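You operate a simulated robot arm through the tools that you are given. There is no shell and no other tool. Be economical: measure what you need, move in short steps, check, and stop when the job is done.

The job below is to be done with a simulated robot arm. You get a single attempt, and the scene is never put back.

JOB
Press the gear button two times. Put the purple ink bottle from the top of the packing bench on the purple disc and the white ink bottle on the teal disc. Take the clear bottle labelled "B" from the teal mat on the island bench and leave it on the back of the drawer bench. Stack the tin that says "glitter" from the top of the tile bench on top of the tin that says "shine". Put the clear cover from the top of the tile bench on the far end of the pouring table. Take the pink shell from the door end of the mixing table and put it on the swatch. Any order will do. Set down upright: ink bottle, clear bottle.

Only the result counts: the job must be done as asked and must still hold three seconds after the hand-in. Knocking over, shifting, dropping, spilling or breaking anything else fails it. A push-on lid holds only when it is set on centred and level and pressed home; a screw cap is set on level and turned clockwise until tight.

ROBOT AND FRAMES
A 6-joint arm with a two-finger gripper on a trunk, on a base that drives. Base frame: it is fixed to the floor where the robot stands at the start and does not move with it; the origin is under the middle of the robot, x ahead of it, y to its left, z up. Lengths are in mm, angles in degrees, forces in N, time in s.
With the tool pointing down near the work surface it reaches from about 360 to 860 mm from the robot's upright axis, wherever it stands. Its first joint turns from -166.0 to 166.0 degrees. Places, roughly: back of the drawer bench (21x25 cm) [-1300, -3840, 880]; clear bottle [-500, -500, 1000]; clear cover (10x10x8 cm) [-1500, -100, 900]; far end of the pouring table (33x17 cm) [-4820, -2020, 900]; gear button [500, 0, 800]; ink bottle [1250, -1000, 750]; purple disc (5x5x3 cm) [1500, -1300, 800]; shell [-3750, 500, 1000]; swatch [-4000, 500, 1000]; teal disc (5x5x3 cm) [1200, -400, 800]; tin [-1250, 0, 1000]. Payload 2.45 kg.
Tool frame: the origin (TCP) lies between the finger pads and is the grasp point; the fingertips stand 20 mm ahead of it; z points along the fingers, y is the line along which they close. The gripper opens to 140 mm. The gripper's body begins 168 mm behind the TCP.
Orientation is that of the tool frame in the base frame, as a unit quaternion [w, x, y, z]. With the fingers straight down and closing along the base's y, the tool's x points along the base's -x, its y along +y and its z along -z.

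CONTROLS
- The arm moves only by the tool drive_tool. Its argument "motion" is a list of rows, each a list of 7 numbers: the turn, a rotation vector about the tool's x, y, z in degrees, then the shift along the tool's x, y, z in cm, then the finger opening in cm, from 0 to 14. In form: [[ax, ay, az, x, y, z, fingers], ...]. A call has 1 to 12 rows; each row shifts and turns the commanded pose from where the row before left it, along the tool's axes as they then stand. Rows are played at 5 a second. More than 50 mm and 8.6 degrees between two rows, or a gripper value outside its range, and nothing of the call is played. A pose out of reach is approached as far as the arm can. The call stops where the force on the tool passes 40 N (or 10 N more than at its start, if that is more) or the arm is blocked; 0.2 s more then pass. Each finger travels about 45 mm/s and halts on what it meets, pressing with about 34 N; the grip force reading is that of the motor and also rises with nothing between the fingers. The clock runs only during rows and for 0.2 s after the last one: add rows that do not move to give the fingers time. It gives the time, the measured TCP pose, the force on the tool (base axes), the opening and the grip force at its end, in the units of the frame above (readings bear some noise), with the torque about the TCP (base axes, N m) and any sound that the robot's microphone picked up.
- Cameras (640 x 400 px; columns grow to the right, rows downward): "scene" is now at [40.2, 100.2, 1829.8]; the picture's right is [-0.74, -0.67, 0.00], its down [-0.63, 0.69, -0.36] and it looks along [0.24, -0.27, -0.93] (base axes); focal length 214 px, centre (320, 200). "wrist" rides on the gripper at [78, 11, -209] in the tool frame; the picture's right is [-0.14, 0.99, 0.00], its down [-0.92, -0.13, -0.37] and it looks along [-0.37, -0.05, 0.93] (tool axes); focal length 280 px, centre (320, 200). There is no depth. A picture from a camera that has moved, and an enlarged one, comes with that camera's place and axes in the base frame and with its lens. The place of the scene camera against the robot may be out by one fixed shift of up to 12 mm in any direction.
- camera(camera): a new picture of that camera. It takes no simulated time.
- slide_trunk(by): slides the trunk up (or, below 0, down) by that many mm; the arm and the scene camera ride with it, the base frame stays. It gives what a move gives, with no picture.
- steer(legs): drives the robot by 1 to 6 legs, each [ahead, left, turn to the left] in mm, mm and degrees, along the robot's own axes; the way and the turn of a leg run together, so that a leg with both is an arc; at most 1500 mm and 180 degrees a leg. The arm and the cameras ride along, it lands a little off, and it stops where it bumps. It gives what a move gives.
- pan_tilt(pan, tilt): turns the head with the scene camera to pan (to the left, within 143 degrees either way) and tilt (down, from -29 to 69), counted from straight ahead of the robot. It gives what a move gives.
- close_up(camera, box): a new picture of the part [left, top, right, bottom] of that camera's present view, enlarged. It takes no simulated time.
- finish_job(): hands the job in; it is judged then, once.

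Go step by step. Nothing tells you exact positions but the pictures and the camera data: compare them with the known pose of the tool, close in by small moves and look again before you grip or let go. The budget is 196 turns and 162 pictures, counting those below and the enlarged ones. Unless the task says otherwise, let go and move clear before handing in.

The tools are called by a JSON object that holds its "name" and its "arguments". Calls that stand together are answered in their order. drive_tool: Moves the arm, as the interface text tells. Its arguments: {"type":"object","properties":{"motion":{"type":"array","items":{"type":"array","items":{"type":"number"}}}},"required":["motion"]} The other tools are called the same way: slide_trunk (by) slides the trunk up or down; steer (legs) drives the base; pan_tilt (pan, tilt) turns the head that bears the scene camera; camera (camera) takes a picture; close_up (camera, box) takes an enlarged picture of a part of a camera's view; finish_job () hands the job in.

At the start:

```text
time_s: 0.0
eef_pos: [-434.4, -231.8, 1205.0]
orientation: [0.0, 0.0, 1.0, 0.0]
contact_force: [0.0, 0.5, 0.0]
torque: [0.02, -0.01, -0.02]
finger_gap: 139.9
grip_force: 0.0
trunk travel left (down, up): [-100.0, 130.0]
robot x, y, heading: [-0.1, -0.2, -0.3]
head pan, tilt: [-47.8, 68.8]
```

scene: 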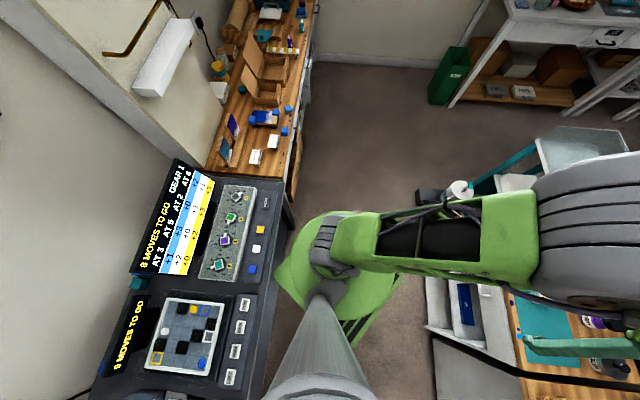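
wrist: 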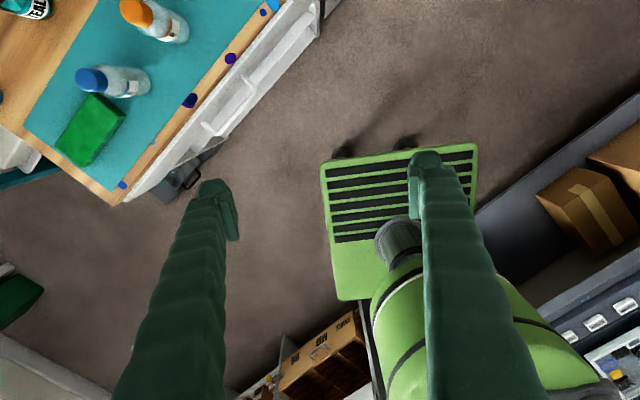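

I see a control panel ahead of the robot, with benches to the right and behind. I'll survey first, starting with the panel.

{"name": "pan_tilt", "arguments": {"pan": 0, "tilt": 55}}

{"name": "camera", "arguments": {"camera": "scene"}}

{"name": "close_up", "arguments": {"camera": "scene", "box": [160, 100, 480, 300]}}

```text
time_s: 1.2
eef_pos: [-434.2, -232.2, 1206.5]
orientation: [0.0, 0.0, 1.0, 0.0]
contact_force: [-0.3, -0.1, 1.0]
torque: [0.03, 0.02, 0.0]
finger_gap: 140.1
grip_force: 0.1
trunk travel left (down, up): [-100.0, 130.0]
robot x, y, heading: [0.6, -1.1, 0.1]
head pan, tilt: [0.0, 55.0]
```

```text
159 pictures are left
camera scene: at [74.7, 141.5, 1845.2], right [0.0, -1.0, 0.0], down [-0.82, 0.0, -0.57], along [0.57, 0.0, -0.82], focal length 214 px, centre (320, 200)
```

scene: 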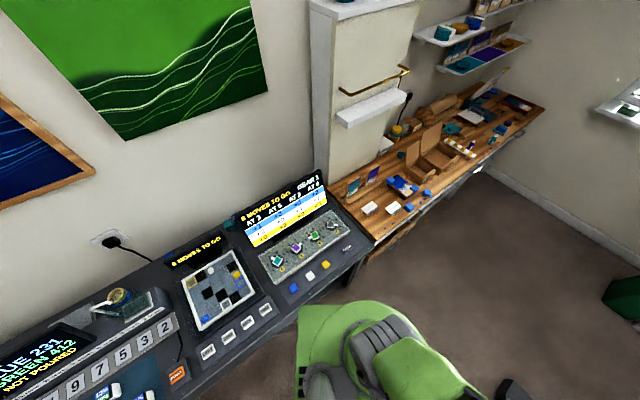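

```text
2.00 times, centred on (320, 200) of scene
camera zoom: at [74.7, 141.5, 1845.2], right [0.0, -1.0, 0.0], down [-0.82, 0.0, -0.57], along [0.57, 0.0, -0.82], focal length 429 px, centre (320, 200)
```

zoom: 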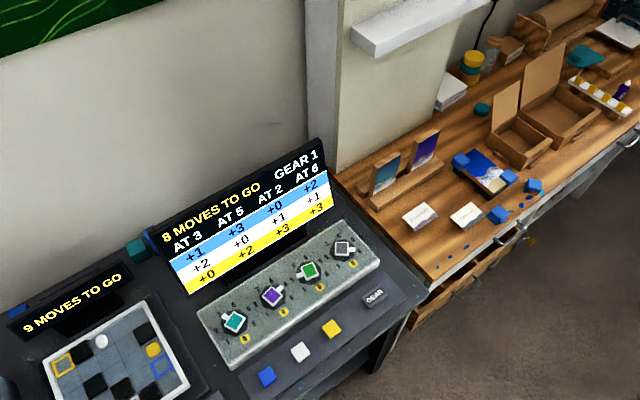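

The GEAR button sits at about [499, 0, 800]. I'll survey the rest of the room before moving.

{"name": "pan_tilt", "arguments": {"pan": -60, "tilt": 35}}

{"name": "camera", "arguments": {"camera": "scene"}}

{"name": "pan_tilt", "arguments": {"pan": -130, "tilt": 40}}

{"name": "camera", "arguments": {"camera": "scene"}}

{"name": "pan_tilt", "arguments": {"pan": 140, "tilt": 35}}

{"name": "camera", "arguments": {"camera": "scene"}}

```text
time_s: 2.5
eef_pos: [-434.9, -234.2, 1203.6]
orientation: [0.001, 0.0, 1.0, 0.0]
contact_force: [0.9, 0.2, 0.8]
torque: [0.0, -0.02, -0.02]
finger_gap: 140.0
grip_force: 0.0
trunk travel left (down, up): [-100.0, 130.0]
robot x, y, heading: [2.2, -0.2, 0.1]
head pan, tilt: [-60.0, 35.0]
```

```text
157 pictures are left
camera scene: at [46.7, 65.4, 1873.4], right [-0.87, -0.5, 0.0], down [-0.29, 0.5, -0.82], along [0.41, -0.71, -0.57], focal length 214 px, centre (320, 200)
```

scene: 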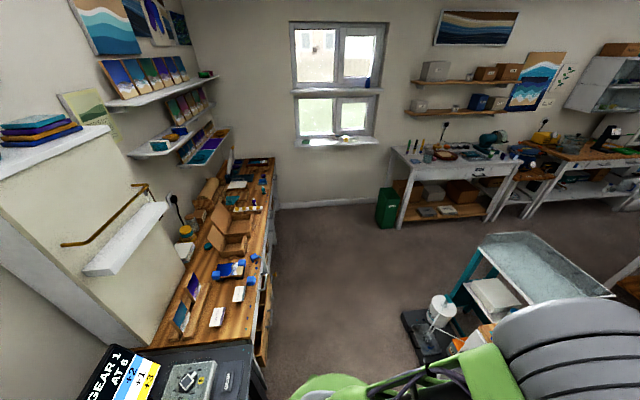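

```text
time_s: 3.9
eef_pos: [-435.8, -232.4, 1204.9]
orientation: [0.0, 0.0, 1.0, 0.0]
contact_force: [0.9, -0.4, -0.1]
torque: [-0.01, 0.0, 0.0]
finger_gap: 139.9
grip_force: 0.1
trunk travel left (down, up): [-100.0, 130.0]
robot x, y, heading: [-2.2, -1.7, 0.1]
head pan, tilt: [-130.0, 40.0]
```

```text
156 pictures are left
camera scene: at [-52.0, 76.4, 1865.9], right [-0.77, 0.64, 0.0], down [0.41, 0.49, -0.77], along [-0.49, -0.59, -0.64], focal length 214 px, centre (320, 200)
```

scene: 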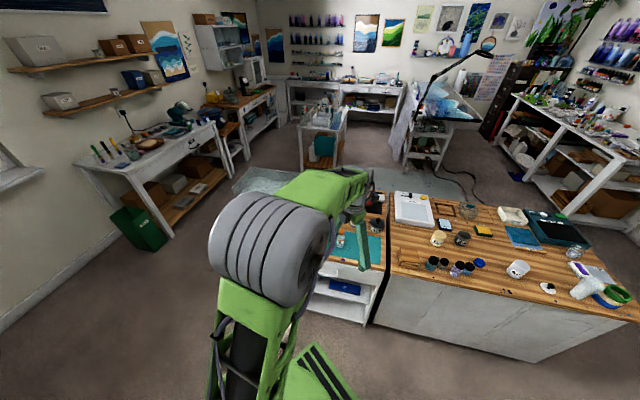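

```text
time_s: 7.6
eef_pos: [-433.9, -233.0, 1205.2]
orientation: [0.0, 0.0, 1.0, 0.0]
contact_force: [-1.3, -0.5, 0.5]
torque: [0.0, 0.02, 0.03]
finger_gap: 140.3
grip_force: 0.1
trunk travel left (down, up): [-100.0, 130.0]
robot x, y, heading: [0.4, 3.8, -0.2]
head pan, tilt: [140.0, 35.0]
```

```text
155 pictures are left
camera scene: at [-64.8, 198.2, 1873.5], right [0.64, 0.77, 0.0], down [0.44, -0.37, -0.82], along [-0.63, 0.53, -0.57], focal length 214 px, centre (320, 200)
```

scene: 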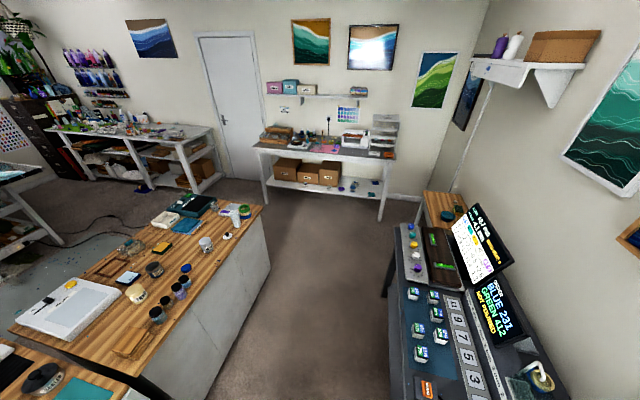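

Raising the trunk for clearance, then swinging the arm around by the right side to the front.

{"name": "slide_trunk", "arguments": {"by": 100}}

{"name": "drive_tool", "arguments": {"motion": [[0, 0, 0, -2.42, -4.05, 0, 14], [0, 0, 0, -2.8, -3.8, 0, 12], [0, 0, 0, -3.15, -3.52, 0, 10], [0, 0, 0, -3.47, -3.2, 0, 8], [0, 0, 0, -3.76, -2.85, 0, 6], [0, 0, 0, -4.02, -2.48, 0, 4], [0, 0, 0, -4.24, -2.08, 0, 2], [0, 0, 0, -4.42, -1.67, 0, 0], [0, 0, 0, -4.55, -1.23, 0, 0], [0, 0, 0, -4.65, -0.79, 0, 0], [0, 0, 0, -4.71, -0.34, 0, 0], [0, 0, 0, -4.72, 0.11, 0, 0]]}}

{"name": "drive_tool", "arguments": {"motion": [[0, 0, 0, -4.69, 0.56, 0, 0], [0, 0, 0, -4.61, 1.01, 0, 0], [0, 0, 0, -4.49, 1.45, 0, 0], [0, 0, 0, -4.33, 1.87, 0, 0], [0, 0, 0, -4.13, 2.28, 0, 0], [0, 0, 0, -3.9, 2.66, 0, 0], [0, 0, 0, -3.62, 3.02, 0, 0], [0, 0, 0, -3.32, 3.36, 0, 0], [0, 0, 0, -2.98, 3.66, 0, 0], [0, 0, 0, -2.62, 3.93, 0, 0], [0, 0, 0, -2.23, 4.16, 0, 0], [0, 0, 0, -1.82, 4.36, 0, 0]]}}

```text
time_s: 8.9
eef_pos: [-435.9, -231.7, 1305.3]
orientation: [0.0, 0.0, 1.0, 0.0]
contact_force: [-0.5, 0.3, 0.5]
torque: [0.02, 0.0, 0.04]
finger_gap: 139.9
grip_force: 0.0
trunk travel left (down, up): [-200.0, 30.0]
robot x, y, heading: [0.2, 1.7, -0.0]
head pan, tilt: [140.0, 35.0]
```

```text
time_s: 11.5
eef_pos: [37.2, -492.9, 1305.8]
orientation: [0.0, 0.0, 1.0, 0.0]
contact_force: [0.0, -0.7, -0.1]
torque: [-0.03, 0.05, 0.01]
finger_gap: 0.0
grip_force: 28.6
trunk travel left (down, up): [-200.0, 30.0]
robot x, y, heading: [-2.4, 0.2, -0.1]
head pan, tilt: [140.0, 35.0]
```

```text
time_s: 14.1
eef_pos: [462.3, -166.1, 1305.1]
orientation: [0.0, 0.0, 1.0, 0.0]
contact_force: [0.6, -0.5, 0.5]
torque: [-0.07, 0.01, -0.04]
finger_gap: 0.0
grip_force: 29.6
trunk travel left (down, up): [-200.0, 30.0]
robot x, y, heading: [-0.0, 1.8, -0.2]
head pan, tilt: [140.0, 35.0]
```

Moving over the gear button and looking.

{"name": "drive_tool", "arguments": {"motion": [[0, 0, 0, -0.8, 4, 2, 0], [0, 0, 0, -0.8, 4, 2, 0], [0, 0, 0, -0.8, 4, 2, 0], [0, 0, 0, -0.8, 4, 2, 0], [0, 0, 0, 0, 0, 4.5, 0], [0, 0, 0, 0, 0, 4.5, 0], [0, 0, 0, 0, 0, 4.5, 0], [0, 0, 0, 0, 0, 4.5, 0], [0, 0, 0, 0, 0, 4.5, 0]]}}

{"name": "pan_tilt", "arguments": {"pan": 0, "tilt": 55}}

{"name": "camera", "arguments": {"camera": "wrist"}}

{"name": "camera", "arguments": {"camera": "scene"}}

```text
time_s: 16.1
eef_pos: [495.0, -11.7, 1000.0]
orientation: [0.0, 0.0, 1.0, 0.0]
contact_force: [-0.4, -0.8, -0.7]
torque: [-0.03, 0.04, -0.01]
finger_gap: 0.3
grip_force: 29.3
trunk travel left (down, up): [-200.0, 30.0]
robot x, y, heading: [0.8, 1.3, -0.0]
head pan, tilt: [140.0, 35.0]
```

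```text
time_s: 18.4
eef_pos: [493.9, -11.2, 1000.8]
orientation: [0.0, 0.0, 1.0, 0.001]
contact_force: [0.9, -0.8, 0.3]
torque: [0.0, 0.02, 0.0]
finger_gap: 0.0
grip_force: 29.7
trunk travel left (down, up): [-200.0, 30.0]
robot x, y, heading: [0.2, 0.3, -0.1]
head pan, tilt: [0.0, 55.0]
```

```text
154 pictures are left
camera wrist: at [415.6, 0.9, 1209.3], right [0.14, 0.99, 0.0], down [0.92, -0.13, 0.37], along [0.37, -0.05, -0.93], focal length 280 px, centre (320, 200)
```

wrist: 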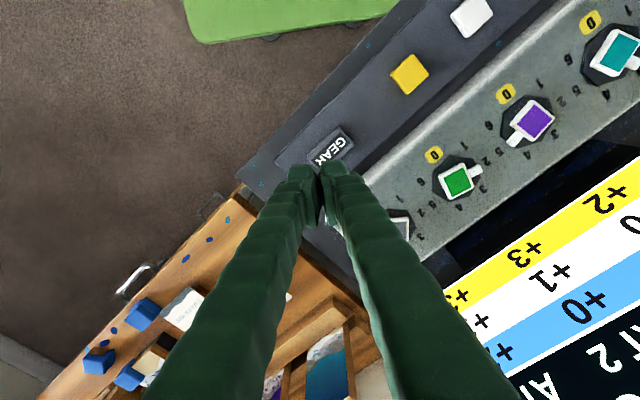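

```text
153 pictures are left
camera scene: at [74.7, 141.6, 1945.2], right [0.0, -1.0, 0.0], down [-0.82, 0.0, -0.57], along [0.57, 0.0, -0.82], focal length 214 px, centre (320, 200)
```

scene: 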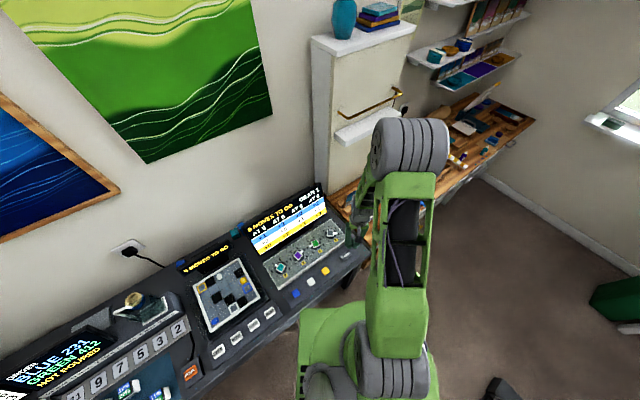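

The button in the wrist view is at about [500, 7, 800]. I'll descend to just above it.

{"name": "drive_tool", "arguments": {"motion": [[0, 0, 0, -0.55, 1.85, 3, 0], [0, 0, 0, 0, 0, 4.5, 0], [0, 0, 0, 0, 0, 4.5, 0], [0, 0, 0, 0, 0, 3, 0]]}}

{"name": "camera", "arguments": {"camera": "wrist"}}

```text
time_s: 19.4
eef_pos: [499.8, 8.7, 849.5]
orientation: [-0.001, 0.0, 1.0, 0.0]
contact_force: [-1.8, -1.2, 4.9]
torque: [0.0, 0.03, 0.04]
finger_gap: 6.0
grip_force: 29.5
trunk travel left (down, up): [-200.0, 30.0]
robot x, y, heading: [0.4, -0.7, -0.2]
head pan, tilt: [0.0, 55.0]
heard: click
```

```text
152 pictures are left
camera wrist: at [421.9, 19.6, 1058.3], right [0.14, 0.99, 0.0], down [0.92, -0.13, 0.37], along [0.37, -0.05, -0.93], focal length 280 px, centre (320, 200)
```

wrist: 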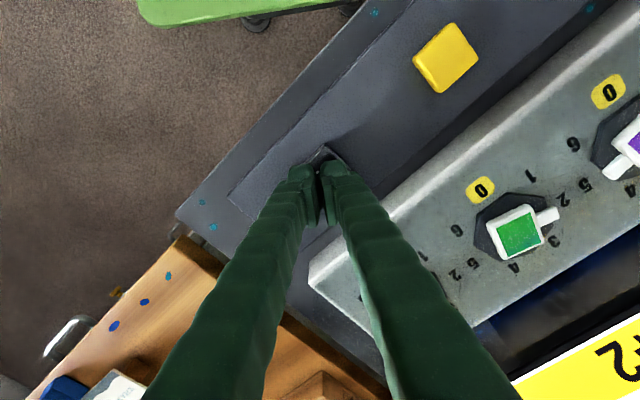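

A click was already heard (button top at about z=830). Raise and check the display.

{"name": "drive_tool", "arguments": {"motion": [[0, 0, 0, 0, 0, -3, 0], [0, 0, 0, 0, 0, -4, 0]]}}

{"name": "close_up", "arguments": {"camera": "scene", "box": [220, 160, 380, 300]}}

{"name": "camera", "arguments": {"camera": "wrist"}}

```text
time_s: 20.0
eef_pos: [498.2, 8.7, 920.1]
orientation: [0.0, 0.0, 1.0, -0.001]
contact_force: [-0.1, -0.1, 0.1]
torque: [0.03, 0.0, 0.0]
finger_gap: 0.1
grip_force: 30.2
trunk travel left (down, up): [-200.0, 30.0]
robot x, y, heading: [0.0, -2.9, -0.0]
head pan, tilt: [0.0, 55.0]
```

```text
2.86 times, centred on (300, 230) of scene
camera zoom: at [73.8, 141.6, 1945.3], right [0.0, -1.0, 0.0], down [-0.82, 0.0, -0.57], along [0.57, 0.0, -0.82], focal length 613 px, centre (377, 114)
```

zoom: 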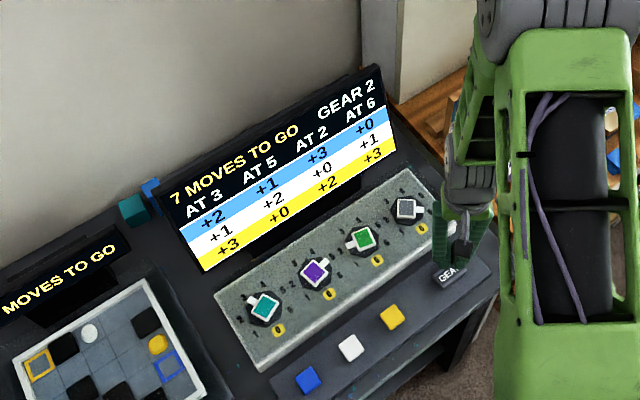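

```text
150 pictures are left
camera wrist: at [419.7, 20.4, 1129.0], right [0.14, 0.99, 0.0], down [0.92, -0.13, 0.37], along [0.37, -0.05, -0.93], focal length 280 px, centre (320, 200)
```

wrist: 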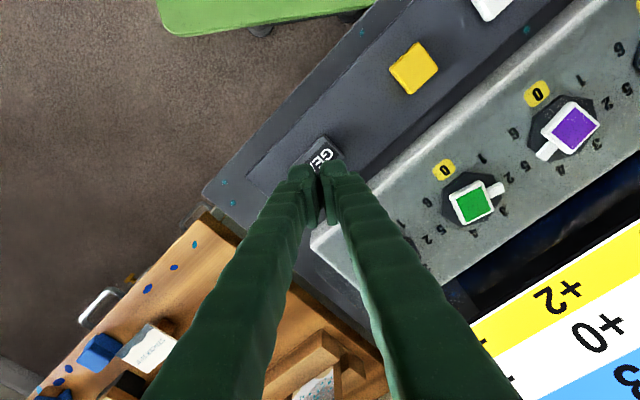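

Gear went 1→2 with one press. I'll press again in small steps, the same depth.

{"name": "drive_tool", "arguments": {"motion": [[0, 0, 0, 0, 0, 4, 0], [0, 0, 0, 0, 0, 2, 0], [0, 0, 0, 0, 0, 1, 0]]}}

{"name": "drive_tool", "arguments": {"motion": [[0, 0, 0, 0, 0, -3, 0], [0, 0, 0, 0, 0, -4.5, 0], [0, 0, 0, 0, 0, -4.5, 0], [0, 0, 0, 0, 0, -4.5, 0]]}}

{"name": "close_up", "arguments": {"camera": "scene", "box": [220, 160, 380, 300]}}

```text
time_s: 20.8
eef_pos: [497.3, 10.6, 849.9]
orientation: [0.0, 0.0, 1.0, 0.0]
contact_force: [-0.4, 0.9, 1.9]
torque: [0.01, 0.0, 0.04]
finger_gap: 5.7
grip_force: 29.4
trunk travel left (down, up): [-200.0, 30.0]
robot x, y, heading: [1.0, 2.2, 0.0]
head pan, tilt: [0.0, 55.0]
heard: click
```

```text
time_s: 21.8
eef_pos: [497.2, 9.5, 1015.3]
orientation: [0.0, -0.001, 1.0, 0.0]
contact_force: [-0.3, -0.5, -0.5]
torque: [0.02, -0.03, 0.02]
finger_gap: 0.0
grip_force: 29.7
trunk travel left (down, up): [-200.0, 30.0]
robot x, y, heading: [1.8, -0.1, -0.2]
head pan, tilt: [0.0, 55.0]
```

```text
2.86 times, centred on (300, 230) of scene
camera zoom: at [73.3, 141.5, 1945.3], right [0.0, -1.0, 0.0], down [-0.82, 0.0, -0.57], along [0.57, 0.0, -0.82], focal length 613 px, centre (377, 114)
```

zoom: 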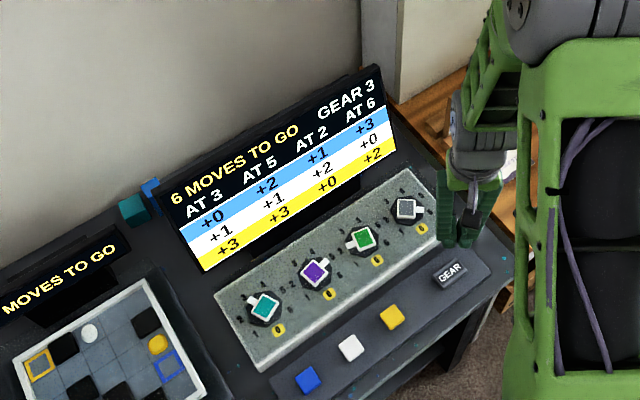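

Gear 3: two presses done. Next I raise the tool and drive along the packing bench to around [770, -1094], facing it.

{"name": "drive_tool", "arguments": {"motion": [[0, 0, 0, 1, 0, -4.8, 0], [0, 0, 0, 1, 0, -4.8, 0], [0, 0, 0, 1, 0, -4.8, 0], [0, 0, 0, 1, 0, -4.8, 2], [0, 0, 0, 1, 0, -4.8, 5], [0, 0, 0, 0, 0, -4, 9]]}}

{"name": "steer", "arguments": {"legs": [[0, 0, 35], [0, -1330, 0]]}}

{"name": "pan_tilt", "arguments": {"pan": 0, "tilt": 45}}

{"name": "camera", "arguments": {"camera": "scene"}}

{"name": "camera", "arguments": {"camera": "wrist"}}

```text
time_s: 23.2
eef_pos: [448.4, 9.5, 1296.4]
orientation: [-0.001, 0.0, 1.0, 0.0]
contact_force: [-1.0, -0.5, 0.1]
torque: [0.02, -0.01, 0.02]
finger_gap: 66.9
grip_force: 0.1
trunk travel left (down, up): [-200.0, 30.0]
robot x, y, heading: [-1.1, 0.3, -0.2]
head pan, tilt: [0.0, 55.0]
```

```text
time_s: 36.8
eef_pos: [1130.3, -830.9, 1296.9]
orientation: [0.0, -0.298, 0.955, 0.0]
contact_force: [-0.2, 0.8, -0.2]
torque: [-0.03, -0.05, -0.02]
finger_gap: 90.0
grip_force: 0.1
trunk travel left (down, up): [-200.0, 30.0]
robot x, y, heading: [767.2, -1093.3, 34.8]
head pan, tilt: [0.0, 55.0]
```

```text
time_s: 37.5
eef_pos: [1129.5, -829.9, 1298.0]
orientation: [0.0, -0.298, 0.955, -0.001]
contact_force: [-0.3, -0.3, 0.4]
torque: [0.03, -0.02, 0.01]
finger_gap: 90.1
grip_force: 0.1
trunk travel left (down, up): [-200.0, 30.0]
robot x, y, heading: [766.5, -1093.8, 34.5]
head pan, tilt: [0.0, 45.0]
```

```text
148 pictures are left
camera scene: at [754.6, -925.5, 1958.6], right [0.57, -0.82, 0.0], down [-0.58, -0.4, -0.71], along [0.58, 0.4, -0.71], focal length 214 px, centre (320, 200)
```

scene: 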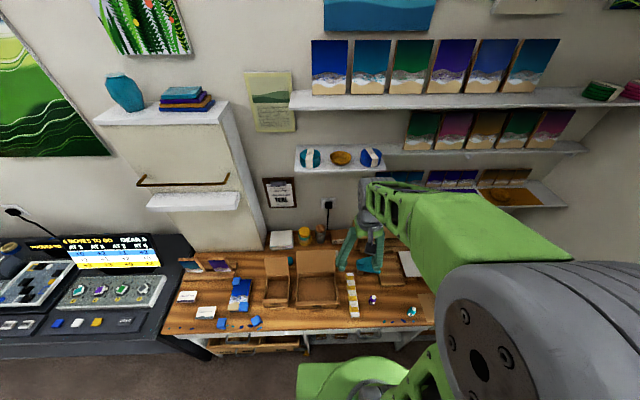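

```text
147 pictures are left
camera wrist: at [1058.8, -865.9, 1505.5], right [-0.45, 0.89, 0.0], down [0.83, 0.42, 0.37], along [0.33, 0.17, -0.93], focal length 280 px, centre (320, 200)
```

wrist: 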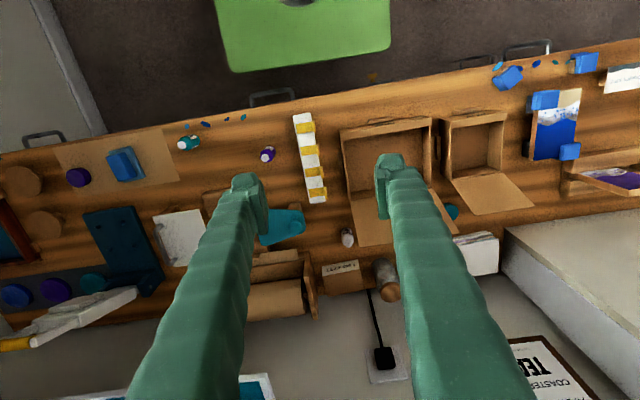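

Candidates for the ink bottles and discs are in view; I take close-ups to identify them.

{"name": "close_up", "arguments": {"camera": "wrist", "box": [30, 90, 330, 278]}}

{"name": "close_up", "arguments": {"camera": "scene", "box": [250, 220, 450, 345]}}

{"name": "close_up", "arguments": {"camera": "wrist", "box": [320, 150, 520, 275]}}

```text
2.13 times, centred on (180, 184) of wrist
camera zoom: at [1058.8, -865.9, 1505.5], right [-0.45, 0.89, 0.0], down [0.83, 0.42, 0.37], along [0.33, 0.17, -0.93], focal length 597 px, centre (618, 234)
```

zoom: 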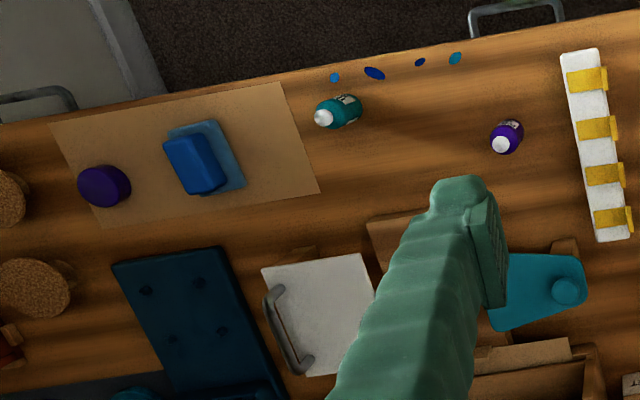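

```text
3.20 times, centred on (350, 282) of scene
camera zoom: at [754.6, -925.5, 1958.6], right [0.57, -0.82, 0.0], down [-0.58, -0.4, -0.71], along [0.58, 0.4, -0.71], focal length 686 px, centre (224, -64)
```

zoom: 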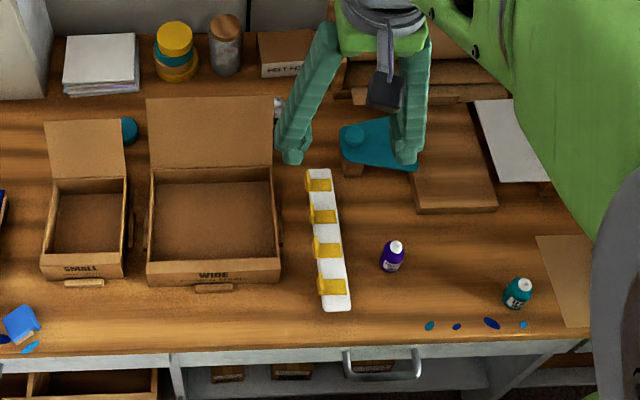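

```text
3.20 times, centred on (420, 212) of wrist
camera zoom: at [1058.8, -865.9, 1505.5], right [-0.45, 0.89, 0.0], down [0.83, 0.42, 0.37], along [0.33, 0.17, -0.93], focal length 897 px, centre (0, 160)
```

zoom: 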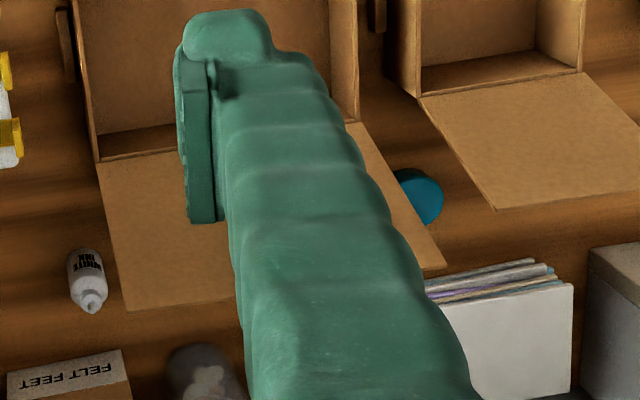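

The purple bottle is at about [1258, -912], white ink near [1380, -615] behind the box, purple disc ~[1537, -1331], teal disc ~[1180, -405]. I move above the purple bottle.

{"name": "drive_tool", "arguments": {"motion": [[0, 0, 0, -0.8, -2, 4, 7], [0, 0, 0, -0.8, -2, 4, 7], [0, 0, 0, -0.8, -2, 4, 7], [0, 0, 0, -0.8, -2, 4, 7], [0, 0, 0, -0.8, -2, 4, 7], [0, 0, 0, -0.8, -2, 4, 7], [0, 0, 0, -1, -2, 4, 7], [0, 0, 0, 0, 0, 4.5, 7], [0, 0, 0, 0, 0, 4.5, 7]]}}

{"name": "camera", "arguments": {"camera": "wrist"}}

```text
time_s: 39.5
eef_pos: [1257.8, -914.2, 925.1]
orientation: [0.0, -0.299, 0.954, 0.0]
contact_force: [0.0, -0.3, 0.0]
torque: [0.01, -0.01, -0.02]
finger_gap: 70.0
grip_force: 0.0
trunk travel left (down, up): [-200.0, 30.0]
robot x, y, heading: [762.4, -1092.5, 34.8]
head pan, tilt: [0.0, 45.0]
```

```text
143 pictures are left
camera wrist: at [1187.1, -949.0, 1133.8], right [-0.45, 0.89, 0.0], down [0.83, 0.42, 0.37], along [0.33, 0.17, -0.93], focal length 280 px, centre (320, 200)
```

wrist: 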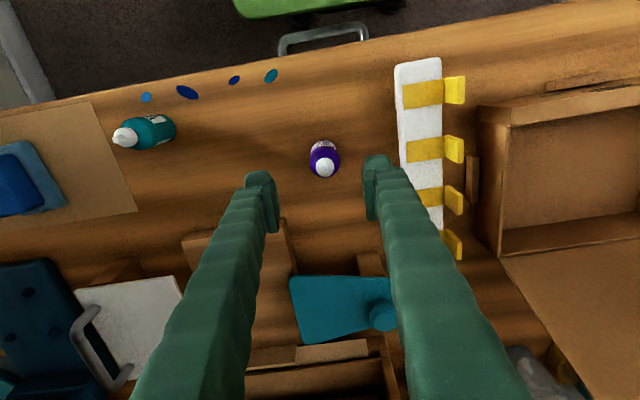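

{"name": "drive_tool", "arguments": {"motion": [[0, 0, 0, -0.4, 0.3, 3.5, 7], [0, 0, 0, 0, 0, 3, 7]]}}

{"name": "close_up", "arguments": {"camera": "wrist", "box": [240, 100, 400, 200]}}

{"name": "close_up", "arguments": {"camera": "scene", "box": [320, 250, 440, 325]}}

```text
time_s: 40.1
eef_pos: [1259.0, -906.7, 861.5]
orientation: [0.0, -0.299, 0.954, 0.0]
contact_force: [-0.1, 0.8, -0.7]
torque: [0.02, 0.0, 0.01]
finger_gap: 70.0
grip_force: 0.1
trunk travel left (down, up): [-200.0, 30.0]
robot x, y, heading: [767.9, -1093.3, 34.7]
head pan, tilt: [0.0, 45.0]
```

```text
4.00 times, centred on (320, 150) of wrist
camera zoom: at [1187.7, -942.9, 1069.9], right [-0.45, 0.89, 0.0], down [0.83, 0.42, 0.37], along [0.33, 0.17, -0.93], focal length 1122 px, centre (320, 400)
```

zoom: 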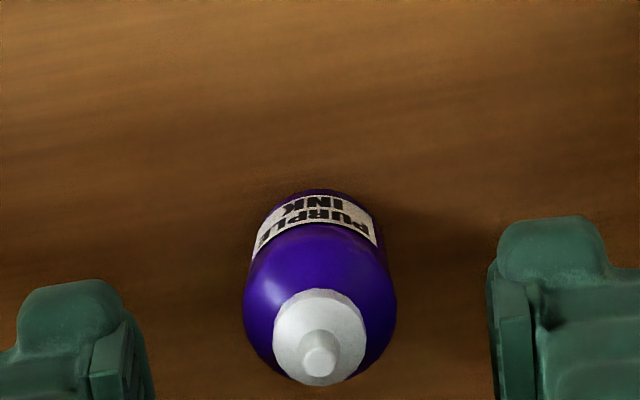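

```text
5.33 times, centred on (380, 288) of scene
camera zoom: at [755.0, -925.4, 1958.6], right [0.57, -0.82, 0.0], down [-0.58, -0.4, -0.71], along [0.58, 0.4, -0.71], focal length 1144 px, centre (0, -267)
```

zoom: 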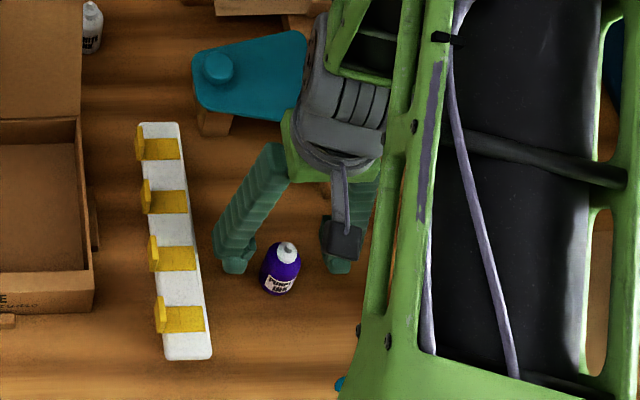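

The bottle is centred laterally, ~5 mm further ahead; 40 mm diameter, top ~830. Descend and grip.

{"name": "drive_tool", "arguments": {"motion": [[0, 0, 0, -0.5, 0, 2, 7], [0, 0, 0, 0, 0, 3, 7], [0, 0, 0, 0, 0, 2.8, 7], [0, 0, 0, 0, 0, 0, 3.5], [0, 0, 0, 0, 0, 0, 3], [0, 0, 0, 0, 0, 0, 2.5], [0, 0, 0, 0, 0, 0, 2.5]]}}

{"name": "drive_tool", "arguments": {"motion": [[0, 0, 0, 0, 0, -2, 2.5], [0, 0, 0, 0, 0, -3, 2.5]]}}

{"name": "camera", "arguments": {"camera": "wrist"}}

```text
time_s: 40.7
eef_pos: [1260.9, -904.4, 818.6]
orientation: [-0.002, -0.299, 0.954, 0.0]
contact_force: [-8.7, -3.5, 27.3]
torque: [-0.31, -0.03, -0.02]
finger_gap: 70.1
grip_force: 0.0
trunk travel left (down, up): [-200.0, 30.0]
robot x, y, heading: [765.7, -1093.3, 34.5]
head pan, tilt: [0.0, 45.0]
stopped in row 3: the force on the tool passed its limit at 171 N (the readings are from after the stop); the commanded pose is now the measured one
```

```text
time_s: 41.3
eef_pos: [1262.1, -904.4, 868.8]
orientation: [0.0, -0.299, 0.954, -0.001]
contact_force: [-1.2, 1.2, 2.6]
torque: [0.03, 0.02, -0.03]
finger_gap: 25.3
grip_force: 0.4
trunk travel left (down, up): [-200.0, 30.0]
robot x, y, heading: [765.4, -1096.8, 34.8]
head pan, tilt: [0.0, 45.0]
```

```text
140 pictures are left
camera wrist: at [1192.3, -939.5, 1077.5], right [-0.45, 0.89, 0.0], down [0.83, 0.42, 0.37], along [0.33, 0.17, -0.93], focal length 280 px, centre (320, 200)
```

wrist: 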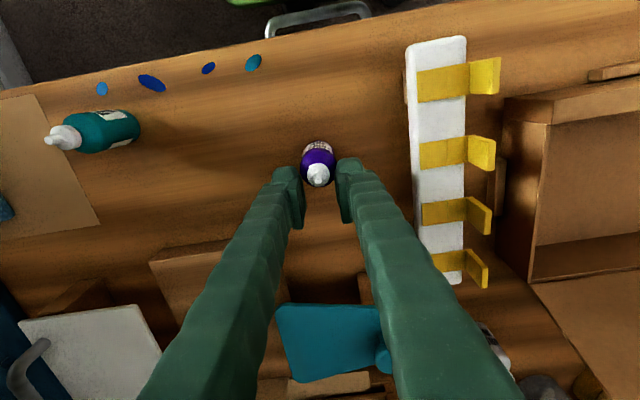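

The fingertips touched the bench: surface is at z≈798, so my estimate was too low. Recomputed, the bottle is 11 mm behind the TCP. Reopen, correct and look.

{"name": "drive_tool", "arguments": {"motion": [[0, 0, 0, 0, 0, 0, 7], [0, 0, 0, 0, 0, 0, 7], [0, 0, 0, 0.55, -0.1, 0, 7], [0, 0, 0, 0.55, 0, 1, 7], [0, 0, 0, 0, 0, 0, 7]]}}

{"name": "close_up", "arguments": {"camera": "wrist", "box": [240, 120, 400, 220]}}

```text
time_s: 42.5
eef_pos: [1254.2, -911.7, 858.0]
orientation: [-0.001, -0.299, 0.954, 0.0]
contact_force: [-0.1, -0.2, -0.7]
torque: [0.0, -0.03, 0.0]
finger_gap: 70.0
grip_force: 0.0
trunk travel left (down, up): [-200.0, 30.0]
robot x, y, heading: [767.3, -1092.1, 34.5]
head pan, tilt: [0.0, 45.0]
```

```text
4.00 times, centred on (320, 170) of wrist
camera zoom: at [1183.5, -947.1, 1066.4], right [-0.45, 0.89, 0.0], down [0.83, 0.42, 0.37], along [0.33, 0.17, -0.93], focal length 1122 px, centre (320, 320)
```

zoom: 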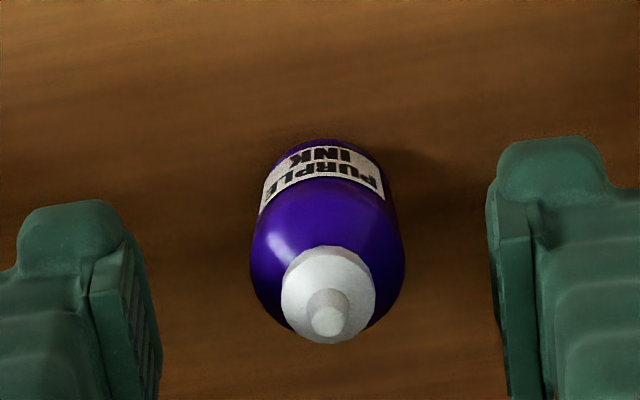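

Well centred now; descend gently and grip.

{"name": "drive_tool", "arguments": {"motion": [[0, 0, 0, 0, 0, 1.5, 7], [0, 0, 0, 0, 0, 1.2, 7], [0, 0, 0, 0, 0, 0.7, 7], [0, 0, 0, 0, 0, 0, 3.5], [0, 0, 0, 0, 0, 0, 2.5], [0, 0, 0, 0, 0, 0, 2.5], [0, 0, 0, 0, 0, 0, 2.5]]}}

```text
time_s: 44.1
eef_pos: [1253.9, -911.4, 822.9]
orientation: [0.0, -0.298, 0.955, 0.0]
contact_force: [-0.1, -0.2, 0.6]
torque: [0.01, 0.01, 0.01]
finger_gap: 29.8
grip_force: 34.1
trunk travel left (down, up): [-200.0, 30.0]
robot x, y, heading: [766.2, -1094.8, 34.6]
head pan, tilt: [0.0, 45.0]
```

Gripped (30 mm). Lift and carry toward the purple disc.

{"name": "drive_tool", "arguments": {"motion": [[0, 0, 0, 0, 0, -2, 2.5], [0, 0, 0, 0, 0, -4.5, 2.5], [0, 0, 0, 0, 0, -4.5, 2.5], [0, 0, 0, 0, 0, -4.5, 2.5], [0, 0, 0, 0, -4.5, 0, 2.5], [0, 0, 0, 0, -4.8, 0, 2.5], [0, 0, 0, 0, -4.8, 0, 2.5], [0, 0, 0, 0, -4.8, 0, 2.5], [0, 0, 0, 0, -4.8, 0, 2.5], [0, 0, 0, 0, -4.8, 0, 2.5], [0, 0, 0, 0, -4.8, 0, 2.5], [0, 0, 0, 0, -4.8, 0, 2.5]]}}

{"name": "camera", "arguments": {"camera": "wrist"}}

```text
time_s: 46.7
eef_pos: [1469.4, -1225.5, 977.0]
orientation: [-0.002, -0.299, 0.954, 0.0]
contact_force: [0.8, 0.5, -1.5]
torque: [0.1, 0.04, -0.01]
finger_gap: 29.3
grip_force: 34.1
trunk travel left (down, up): [-200.0, 30.0]
robot x, y, heading: [767.8, -1089.9, 34.9]
head pan, tilt: [0.0, 45.0]
```

```text
138 pictures are left
camera wrist: at [1400.1, -1261.9, 1186.4], right [-0.45, 0.89, 0.0], down [0.83, 0.42, 0.37], along [0.33, 0.17, -0.93], focal length 280 px, centre (320, 200)
```

wrist: 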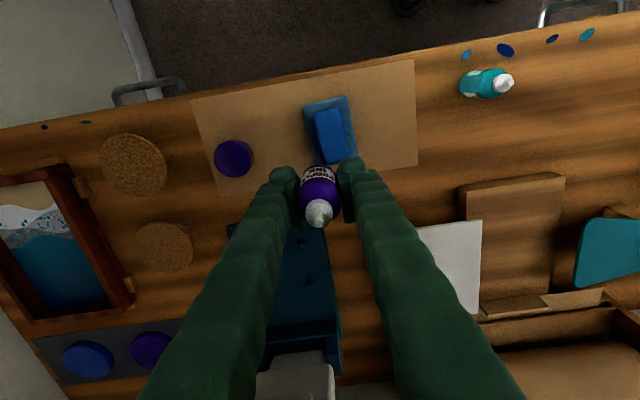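

The purple disc appears at ≈[1528, -1323]. Move over it.

{"name": "drive_tool", "arguments": {"motion": [[0, 0, 0, 0.2, -3.8, 0, 2.5], [0, 0, 0, 0.2, -3.8, 0, 2.5], [0, 0, 0, 0.3, -3.8, 0, 2.5], [0, 0, 0, 0, 0, 3, 2.5], [0, 0, 0, 0, 0, 3, 2.5]]}}

{"name": "camera", "arguments": {"camera": "wrist"}}

{"name": "close_up", "arguments": {"camera": "scene", "box": [400, 230, 560, 330]}}

```text
time_s: 47.9
eef_pos: [1531.5, -1323.1, 917.9]
orientation: [-0.001, -0.298, 0.955, 0.0]
contact_force: [0.3, 0.1, 0.2]
torque: [0.01, 0.03, -0.02]
finger_gap: 29.5
grip_force: 33.7
trunk travel left (down, up): [-200.0, 30.0]
robot x, y, heading: [763.4, -1094.4, 34.4]
head pan, tilt: [0.0, 45.0]
```

```text
137 pictures are left
camera wrist: at [1460.3, -1358.1, 1126.3], right [-0.45, 0.89, 0.0], down [0.83, 0.42, 0.37], along [0.33, 0.17, -0.93], focal length 280 px, centre (320, 200)
```

wrist: 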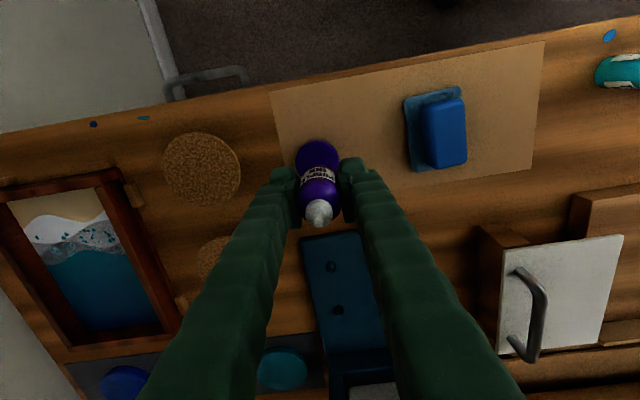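

```text
4.00 times, centred on (480, 280) of scene
camera zoom: at [755.4, -925.7, 1958.6], right [0.57, -0.82, 0.0], down [-0.58, -0.4, -0.71], along [0.58, 0.4, -0.71], focal length 858 px, centre (-320, -120)
```

zoom: 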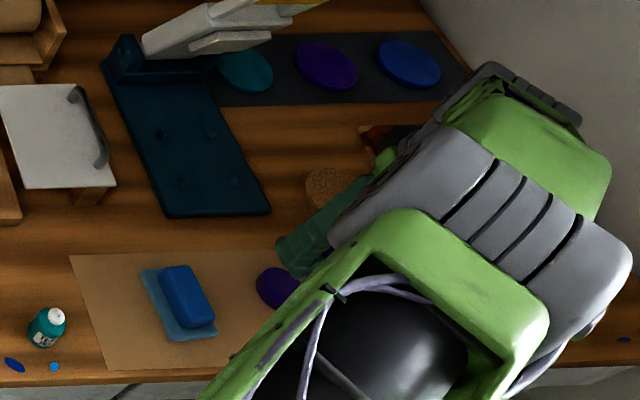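

Centred over the disc. Lower in small steps toward contact.

{"name": "drive_tool", "arguments": {"motion": [[0, 0, 0, 0, -0.15, 3, 2.5], [0, 0, 0, 0, 0, 2, 2.5], [0, 0, 0, 0, 0, 1, 2.5], [0, 0, 0, 0, 0, 0.3, 2.5], [0, 0, 0, 0, 0, 0.3, 2.5]]}}

{"name": "close_up", "arguments": {"camera": "wrist", "box": [240, 100, 400, 240]}}

```text
time_s: 49.1
eef_pos: [1531.3, -1324.4, 852.0]
orientation: [-0.001, -0.298, 0.954, 0.0]
contact_force: [-0.6, -0.4, -0.3]
torque: [0.0, 0.05, -0.01]
finger_gap: 29.2
grip_force: 33.6
trunk travel left (down, up): [-200.0, 30.0]
robot x, y, heading: [765.1, -1095.3, 34.7]
head pan, tilt: [0.0, 45.0]
```

```text
2.86 times, centred on (320, 170) of wrist
camera zoom: at [1460.7, -1358.7, 1060.7], right [-0.45, 0.89, 0.0], down [0.83, 0.42, 0.37], along [0.33, 0.17, -0.93], focal length 801 px, centre (320, 286)
```

zoom: 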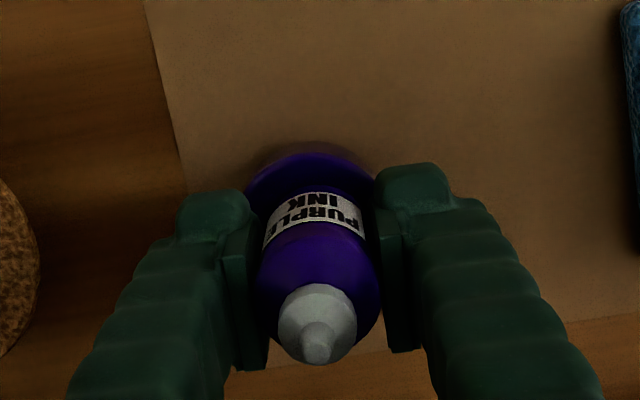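

{"name": "drive_tool", "arguments": {"motion": [[0, 0, 0, 0, -0.2, 0.2, 2.5], [0, 0, 0, 0, 0, 0.2, 2.5], [0, 0, 0, 0, 0, 0.2, 2.5], [0, 0, 0, 0, 0, 0.2, 2.5]]}}

```text
time_s: 50.1
eef_pos: [1532.4, -1324.0, 844.5]
orientation: [0.0, -0.299, 0.954, 0.0]
contact_force: [-1.5, 1.2, 8.3]
torque: [0.05, 0.02, 0.0]
finger_gap: 29.5
grip_force: 34.0
trunk travel left (down, up): [-200.0, 30.0]
robot x, y, heading: [764.7, -1096.8, 34.7]
head pan, tilt: [0.0, 45.0]
```

Contact (8 N). Release and rise.

{"name": "drive_tool", "arguments": {"motion": [[0, 0, 0, 0, 0, 0, 4], [0, 0, 0, 0, 0, 0, 6], [0, 0, 0, 0, 0, 0, 6], [0, 0, 0, 0, 0, -3, 6], [0, 0, 0, 0, 0, -4.5, 6], [0, 0, 0, 0, 0, -4.5, 6]]}}

{"name": "camera", "arguments": {"camera": "wrist"}}

```text
time_s: 51.5
eef_pos: [1529.9, -1324.4, 965.4]
orientation: [-0.001, -0.299, 0.954, -0.001]
contact_force: [0.4, -0.2, -0.1]
torque: [-0.01, -0.02, 0.01]
finger_gap: 60.1
grip_force: 0.0
trunk travel left (down, up): [-200.0, 30.0]
robot x, y, heading: [764.5, -1095.5, 34.5]
head pan, tilt: [0.0, 45.0]
```

```text
134 pictures are left
camera wrist: at [1459.4, -1358.7, 1173.9], right [-0.45, 0.89, 0.0], down [0.83, 0.42, 0.37], along [0.33, 0.17, -0.93], focal length 280 px, centre (320, 200)
```

wrist: 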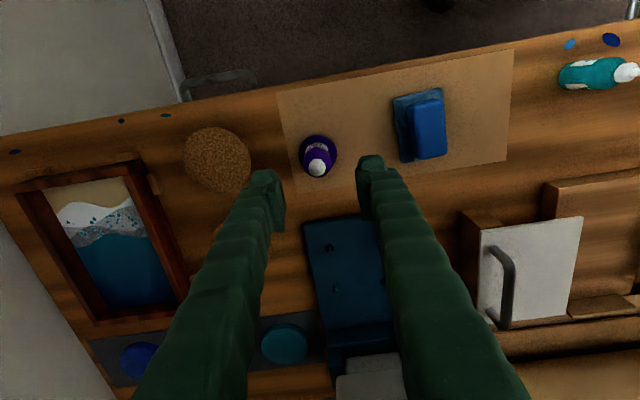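

Purple bottle stands on the purple disc. Now I go toward the white ink bottle at about [1352, -635], sideways first, then ahead.

{"name": "drive_tool", "arguments": {"motion": [[0, 0, 0, 0, 4.8, -1, 6], [0, 0, 0, 0, 4.8, -1, 6], [0, 0, 0, 0, 4.8, -1, 6], [0, 0, 0, 0, 4.8, -1, 6], [0, 0, 0, 0, 4.8, -1, 6], [0, 0, 0, 0, 4.8, -1, 6], [0, 0, 0, 0, 4.8, -1, 6], [0, 0, 0, 0, 4.8, -1, 6], [0, 0, 0, 0, 4.8, -1, 6], [0, 0, 0, 0, 4.8, -1, 6], [0, 0, 0, 0, 4.8, -1, 6], [0, 0, 0, 0, 4.8, -1, 6]]}}

{"name": "drive_tool", "arguments": {"motion": [[0, 0, 0, -3, 4.0, 0, 6], [0, 0, 0, -3, 4.0, 0, 6], [0, 0, 0, -4, 1, 0, 6], [0, 0, 0, -4, 0, 0, 6], [0, 0, 0, -4, 0, 0, 6]]}}

{"name": "camera", "arguments": {"camera": "wrist"}}

{"name": "close_up", "arguments": {"camera": "scene", "box": [240, 160, 400, 260]}}

```text
time_s: 54.1
eef_pos: [1200.3, -848.4, 1086.7]
orientation: [0.001, -0.298, 0.954, -0.001]
contact_force: [-0.2, 0.5, 0.0]
torque: [-0.01, -0.06, 0.0]
finger_gap: 60.3
grip_force: 0.1
trunk travel left (down, up): [-200.0, 30.0]
robot x, y, heading: [762.3, -1092.9, 34.8]
head pan, tilt: [0.0, 45.0]
```

```text
time_s: 55.3
eef_pos: [1302.7, -674.8, 1084.6]
orientation: [-0.001, -0.298, 0.955, -0.001]
contact_force: [0.0, 0.5, -0.6]
torque: [-0.05, 0.02, -0.01]
finger_gap: 60.2
grip_force: 0.1
trunk travel left (down, up): [-200.0, 30.0]
robot x, y, heading: [765.5, -1097.9, 34.8]
head pan, tilt: [0.0, 45.0]
```

```text
133 pictures are left
camera wrist: at [1231.6, -710.5, 1293.3], right [-0.45, 0.89, 0.0], down [0.83, 0.42, 0.37], along [0.33, 0.17, -0.93], focal length 280 px, centre (320, 200)
```

wrist: 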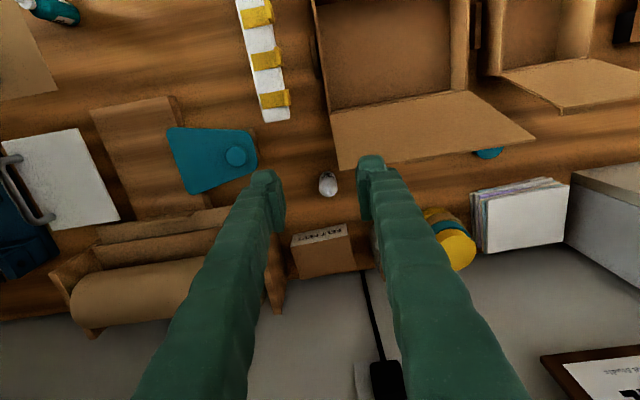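

```text
4.00 times, centred on (320, 210) of scene
camera zoom: at [755.7, -924.5, 1958.5], right [0.57, -0.82, 0.0], down [-0.58, -0.4, -0.71], along [0.58, 0.4, -0.71], focal length 858 px, centre (320, 160)
```

zoom: 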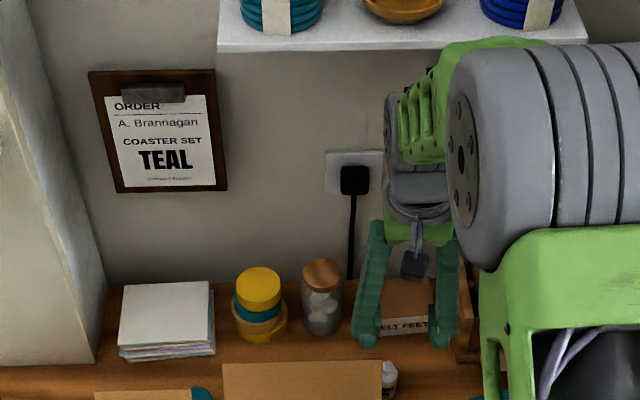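

White bottle is ~77 mm ahead of the TCP, well behind the box lid's edge (z≈980). Move above it and lower partly.

{"name": "drive_tool", "arguments": {"motion": [[0, 0, 0, -4, 0.3, 0, 6], [0, 0, 0, -3.4, 0.2, 0, 6], [0, 0, 0, 0, 0, 4.5, 6], [0, 0, 0, 0, 0, 4.5, 6], [0, 0, 0, 0, 0, 4.5, 6]]}}

{"name": "camera", "arguments": {"camera": "wrist"}}

```text
time_s: 56.5
eef_pos: [1359.5, -626.1, 947.7]
orientation: [0.0, -0.299, 0.954, 0.0]
contact_force: [0.4, -0.4, 0.2]
torque: [-0.03, 0.04, -0.04]
finger_gap: 60.2
grip_force: 0.0
trunk travel left (down, up): [-200.0, 30.0]
robot x, y, heading: [770.8, -1092.6, 34.8]
head pan, tilt: [0.0, 45.0]
```

```text
131 pictures are left
camera wrist: at [1289.7, -662.0, 1157.2], right [-0.45, 0.89, 0.0], down [0.83, 0.42, 0.37], along [0.33, 0.17, -0.93], focal length 280 px, centre (320, 200)
```

wrist: 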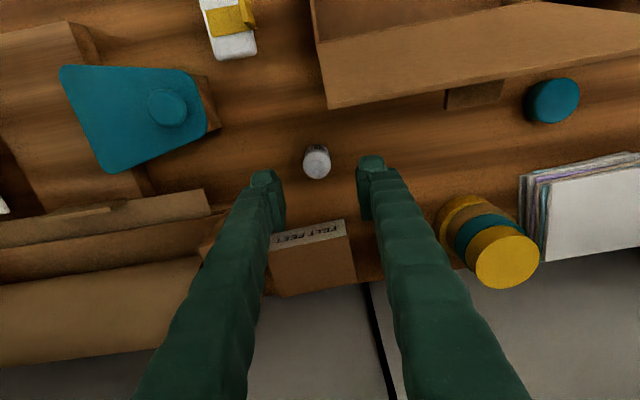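

{"name": "drive_tool", "arguments": {"motion": [[0, 0, 0, -0.2, -0.3, 4.5, 6], [0, 0, 0, 0, 0, 4, 6]]}}

{"name": "close_up", "arguments": {"camera": "wrist", "box": [220, 80, 420, 205]}}

```text
time_s: 57.1
eef_pos: [1362.9, -628.7, 865.9]
orientation: [-0.001, -0.299, 0.954, 0.0]
contact_force: [0.1, 0.4, 0.7]
torque: [-0.04, 0.01, -0.03]
finger_gap: 60.1
grip_force: 0.1
trunk travel left (down, up): [-200.0, 30.0]
robot x, y, heading: [768.4, -1093.4, 34.5]
head pan, tilt: [0.0, 45.0]
```

```text
3.20 times, centred on (320, 142) of wrist
camera zoom: at [1292.3, -663.6, 1073.1], right [-0.45, 0.89, 0.0], down [0.83, 0.42, 0.37], along [0.33, 0.17, -0.93], focal length 897 px, centre (320, 384)
```

zoom: 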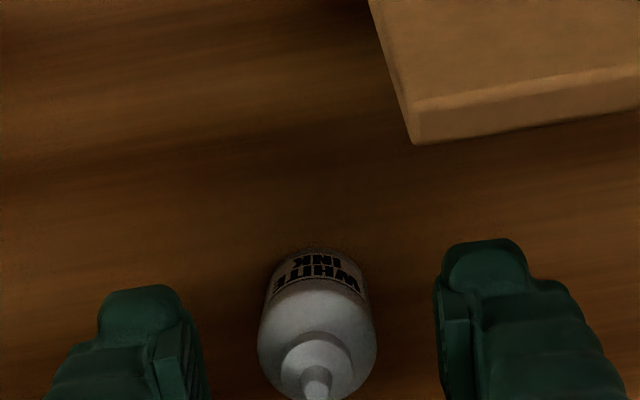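

{"name": "drive_tool", "arguments": {"motion": [[0, 0, 0, 0, 0, 2, 6], [0, 0, 0, 0, 0, 1.6, 6], [0, 0, 0, 0, 0, 0.6, 6], [0, 0, 0, 0, 0, 0, 3.5], [0, 0, 0, 0, 0, 0, 2.5], [0, 0, 0, 0, 0, 0, 2.5], [0, 0, 0, 0, 0, 0, 2.5]]}}

{"name": "drive_tool", "arguments": {"motion": [[0, 0, 0, 0, 0, -2, 2.5], [0, 0, 0, 0, 0, -4.5, 2.5], [0, 0, 0, 0, 0, -4.5, 2.5], [0, 0, 0, 0, 0, -4.5, 2.5], [0, 0, 0, 0, 0, -4.5, 2.5], [0, 0, 0, 0, 0, -2, 2.5]]}}

{"name": "camera", "arguments": {"camera": "wrist"}}

```text
time_s: 58.7
eef_pos: [1361.1, -629.3, 822.1]
orientation: [0.0, -0.298, 0.955, -0.001]
contact_force: [0.0, -0.8, 1.1]
torque: [-0.02, 0.0, 0.01]
finger_gap: 29.9
grip_force: 34.2
trunk travel left (down, up): [-200.0, 30.0]
robot x, y, heading: [764.3, -1091.9, 34.7]
head pan, tilt: [0.0, 45.0]
```

```text
time_s: 60.1
eef_pos: [1363.0, -631.0, 1041.8]
orientation: [-0.001, -0.299, 0.954, 0.001]
contact_force: [1.0, -0.5, -0.4]
torque: [0.01, -0.03, 0.01]
finger_gap: 30.0
grip_force: 34.0
trunk travel left (down, up): [-200.0, 30.0]
robot x, y, heading: [766.6, -1094.9, 34.5]
head pan, tilt: [0.0, 45.0]
```

```text
129 pictures are left
camera wrist: at [1292.2, -666.7, 1251.0], right [-0.45, 0.89, 0.0], down [0.83, 0.42, 0.37], along [0.33, 0.17, -0.93], focal length 280 px, centre (320, 200)
```

wrist: 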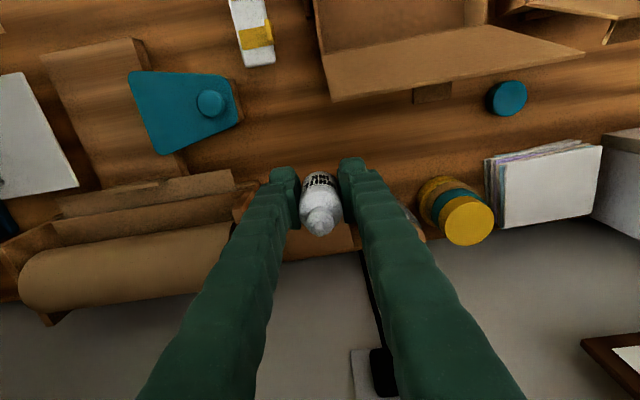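

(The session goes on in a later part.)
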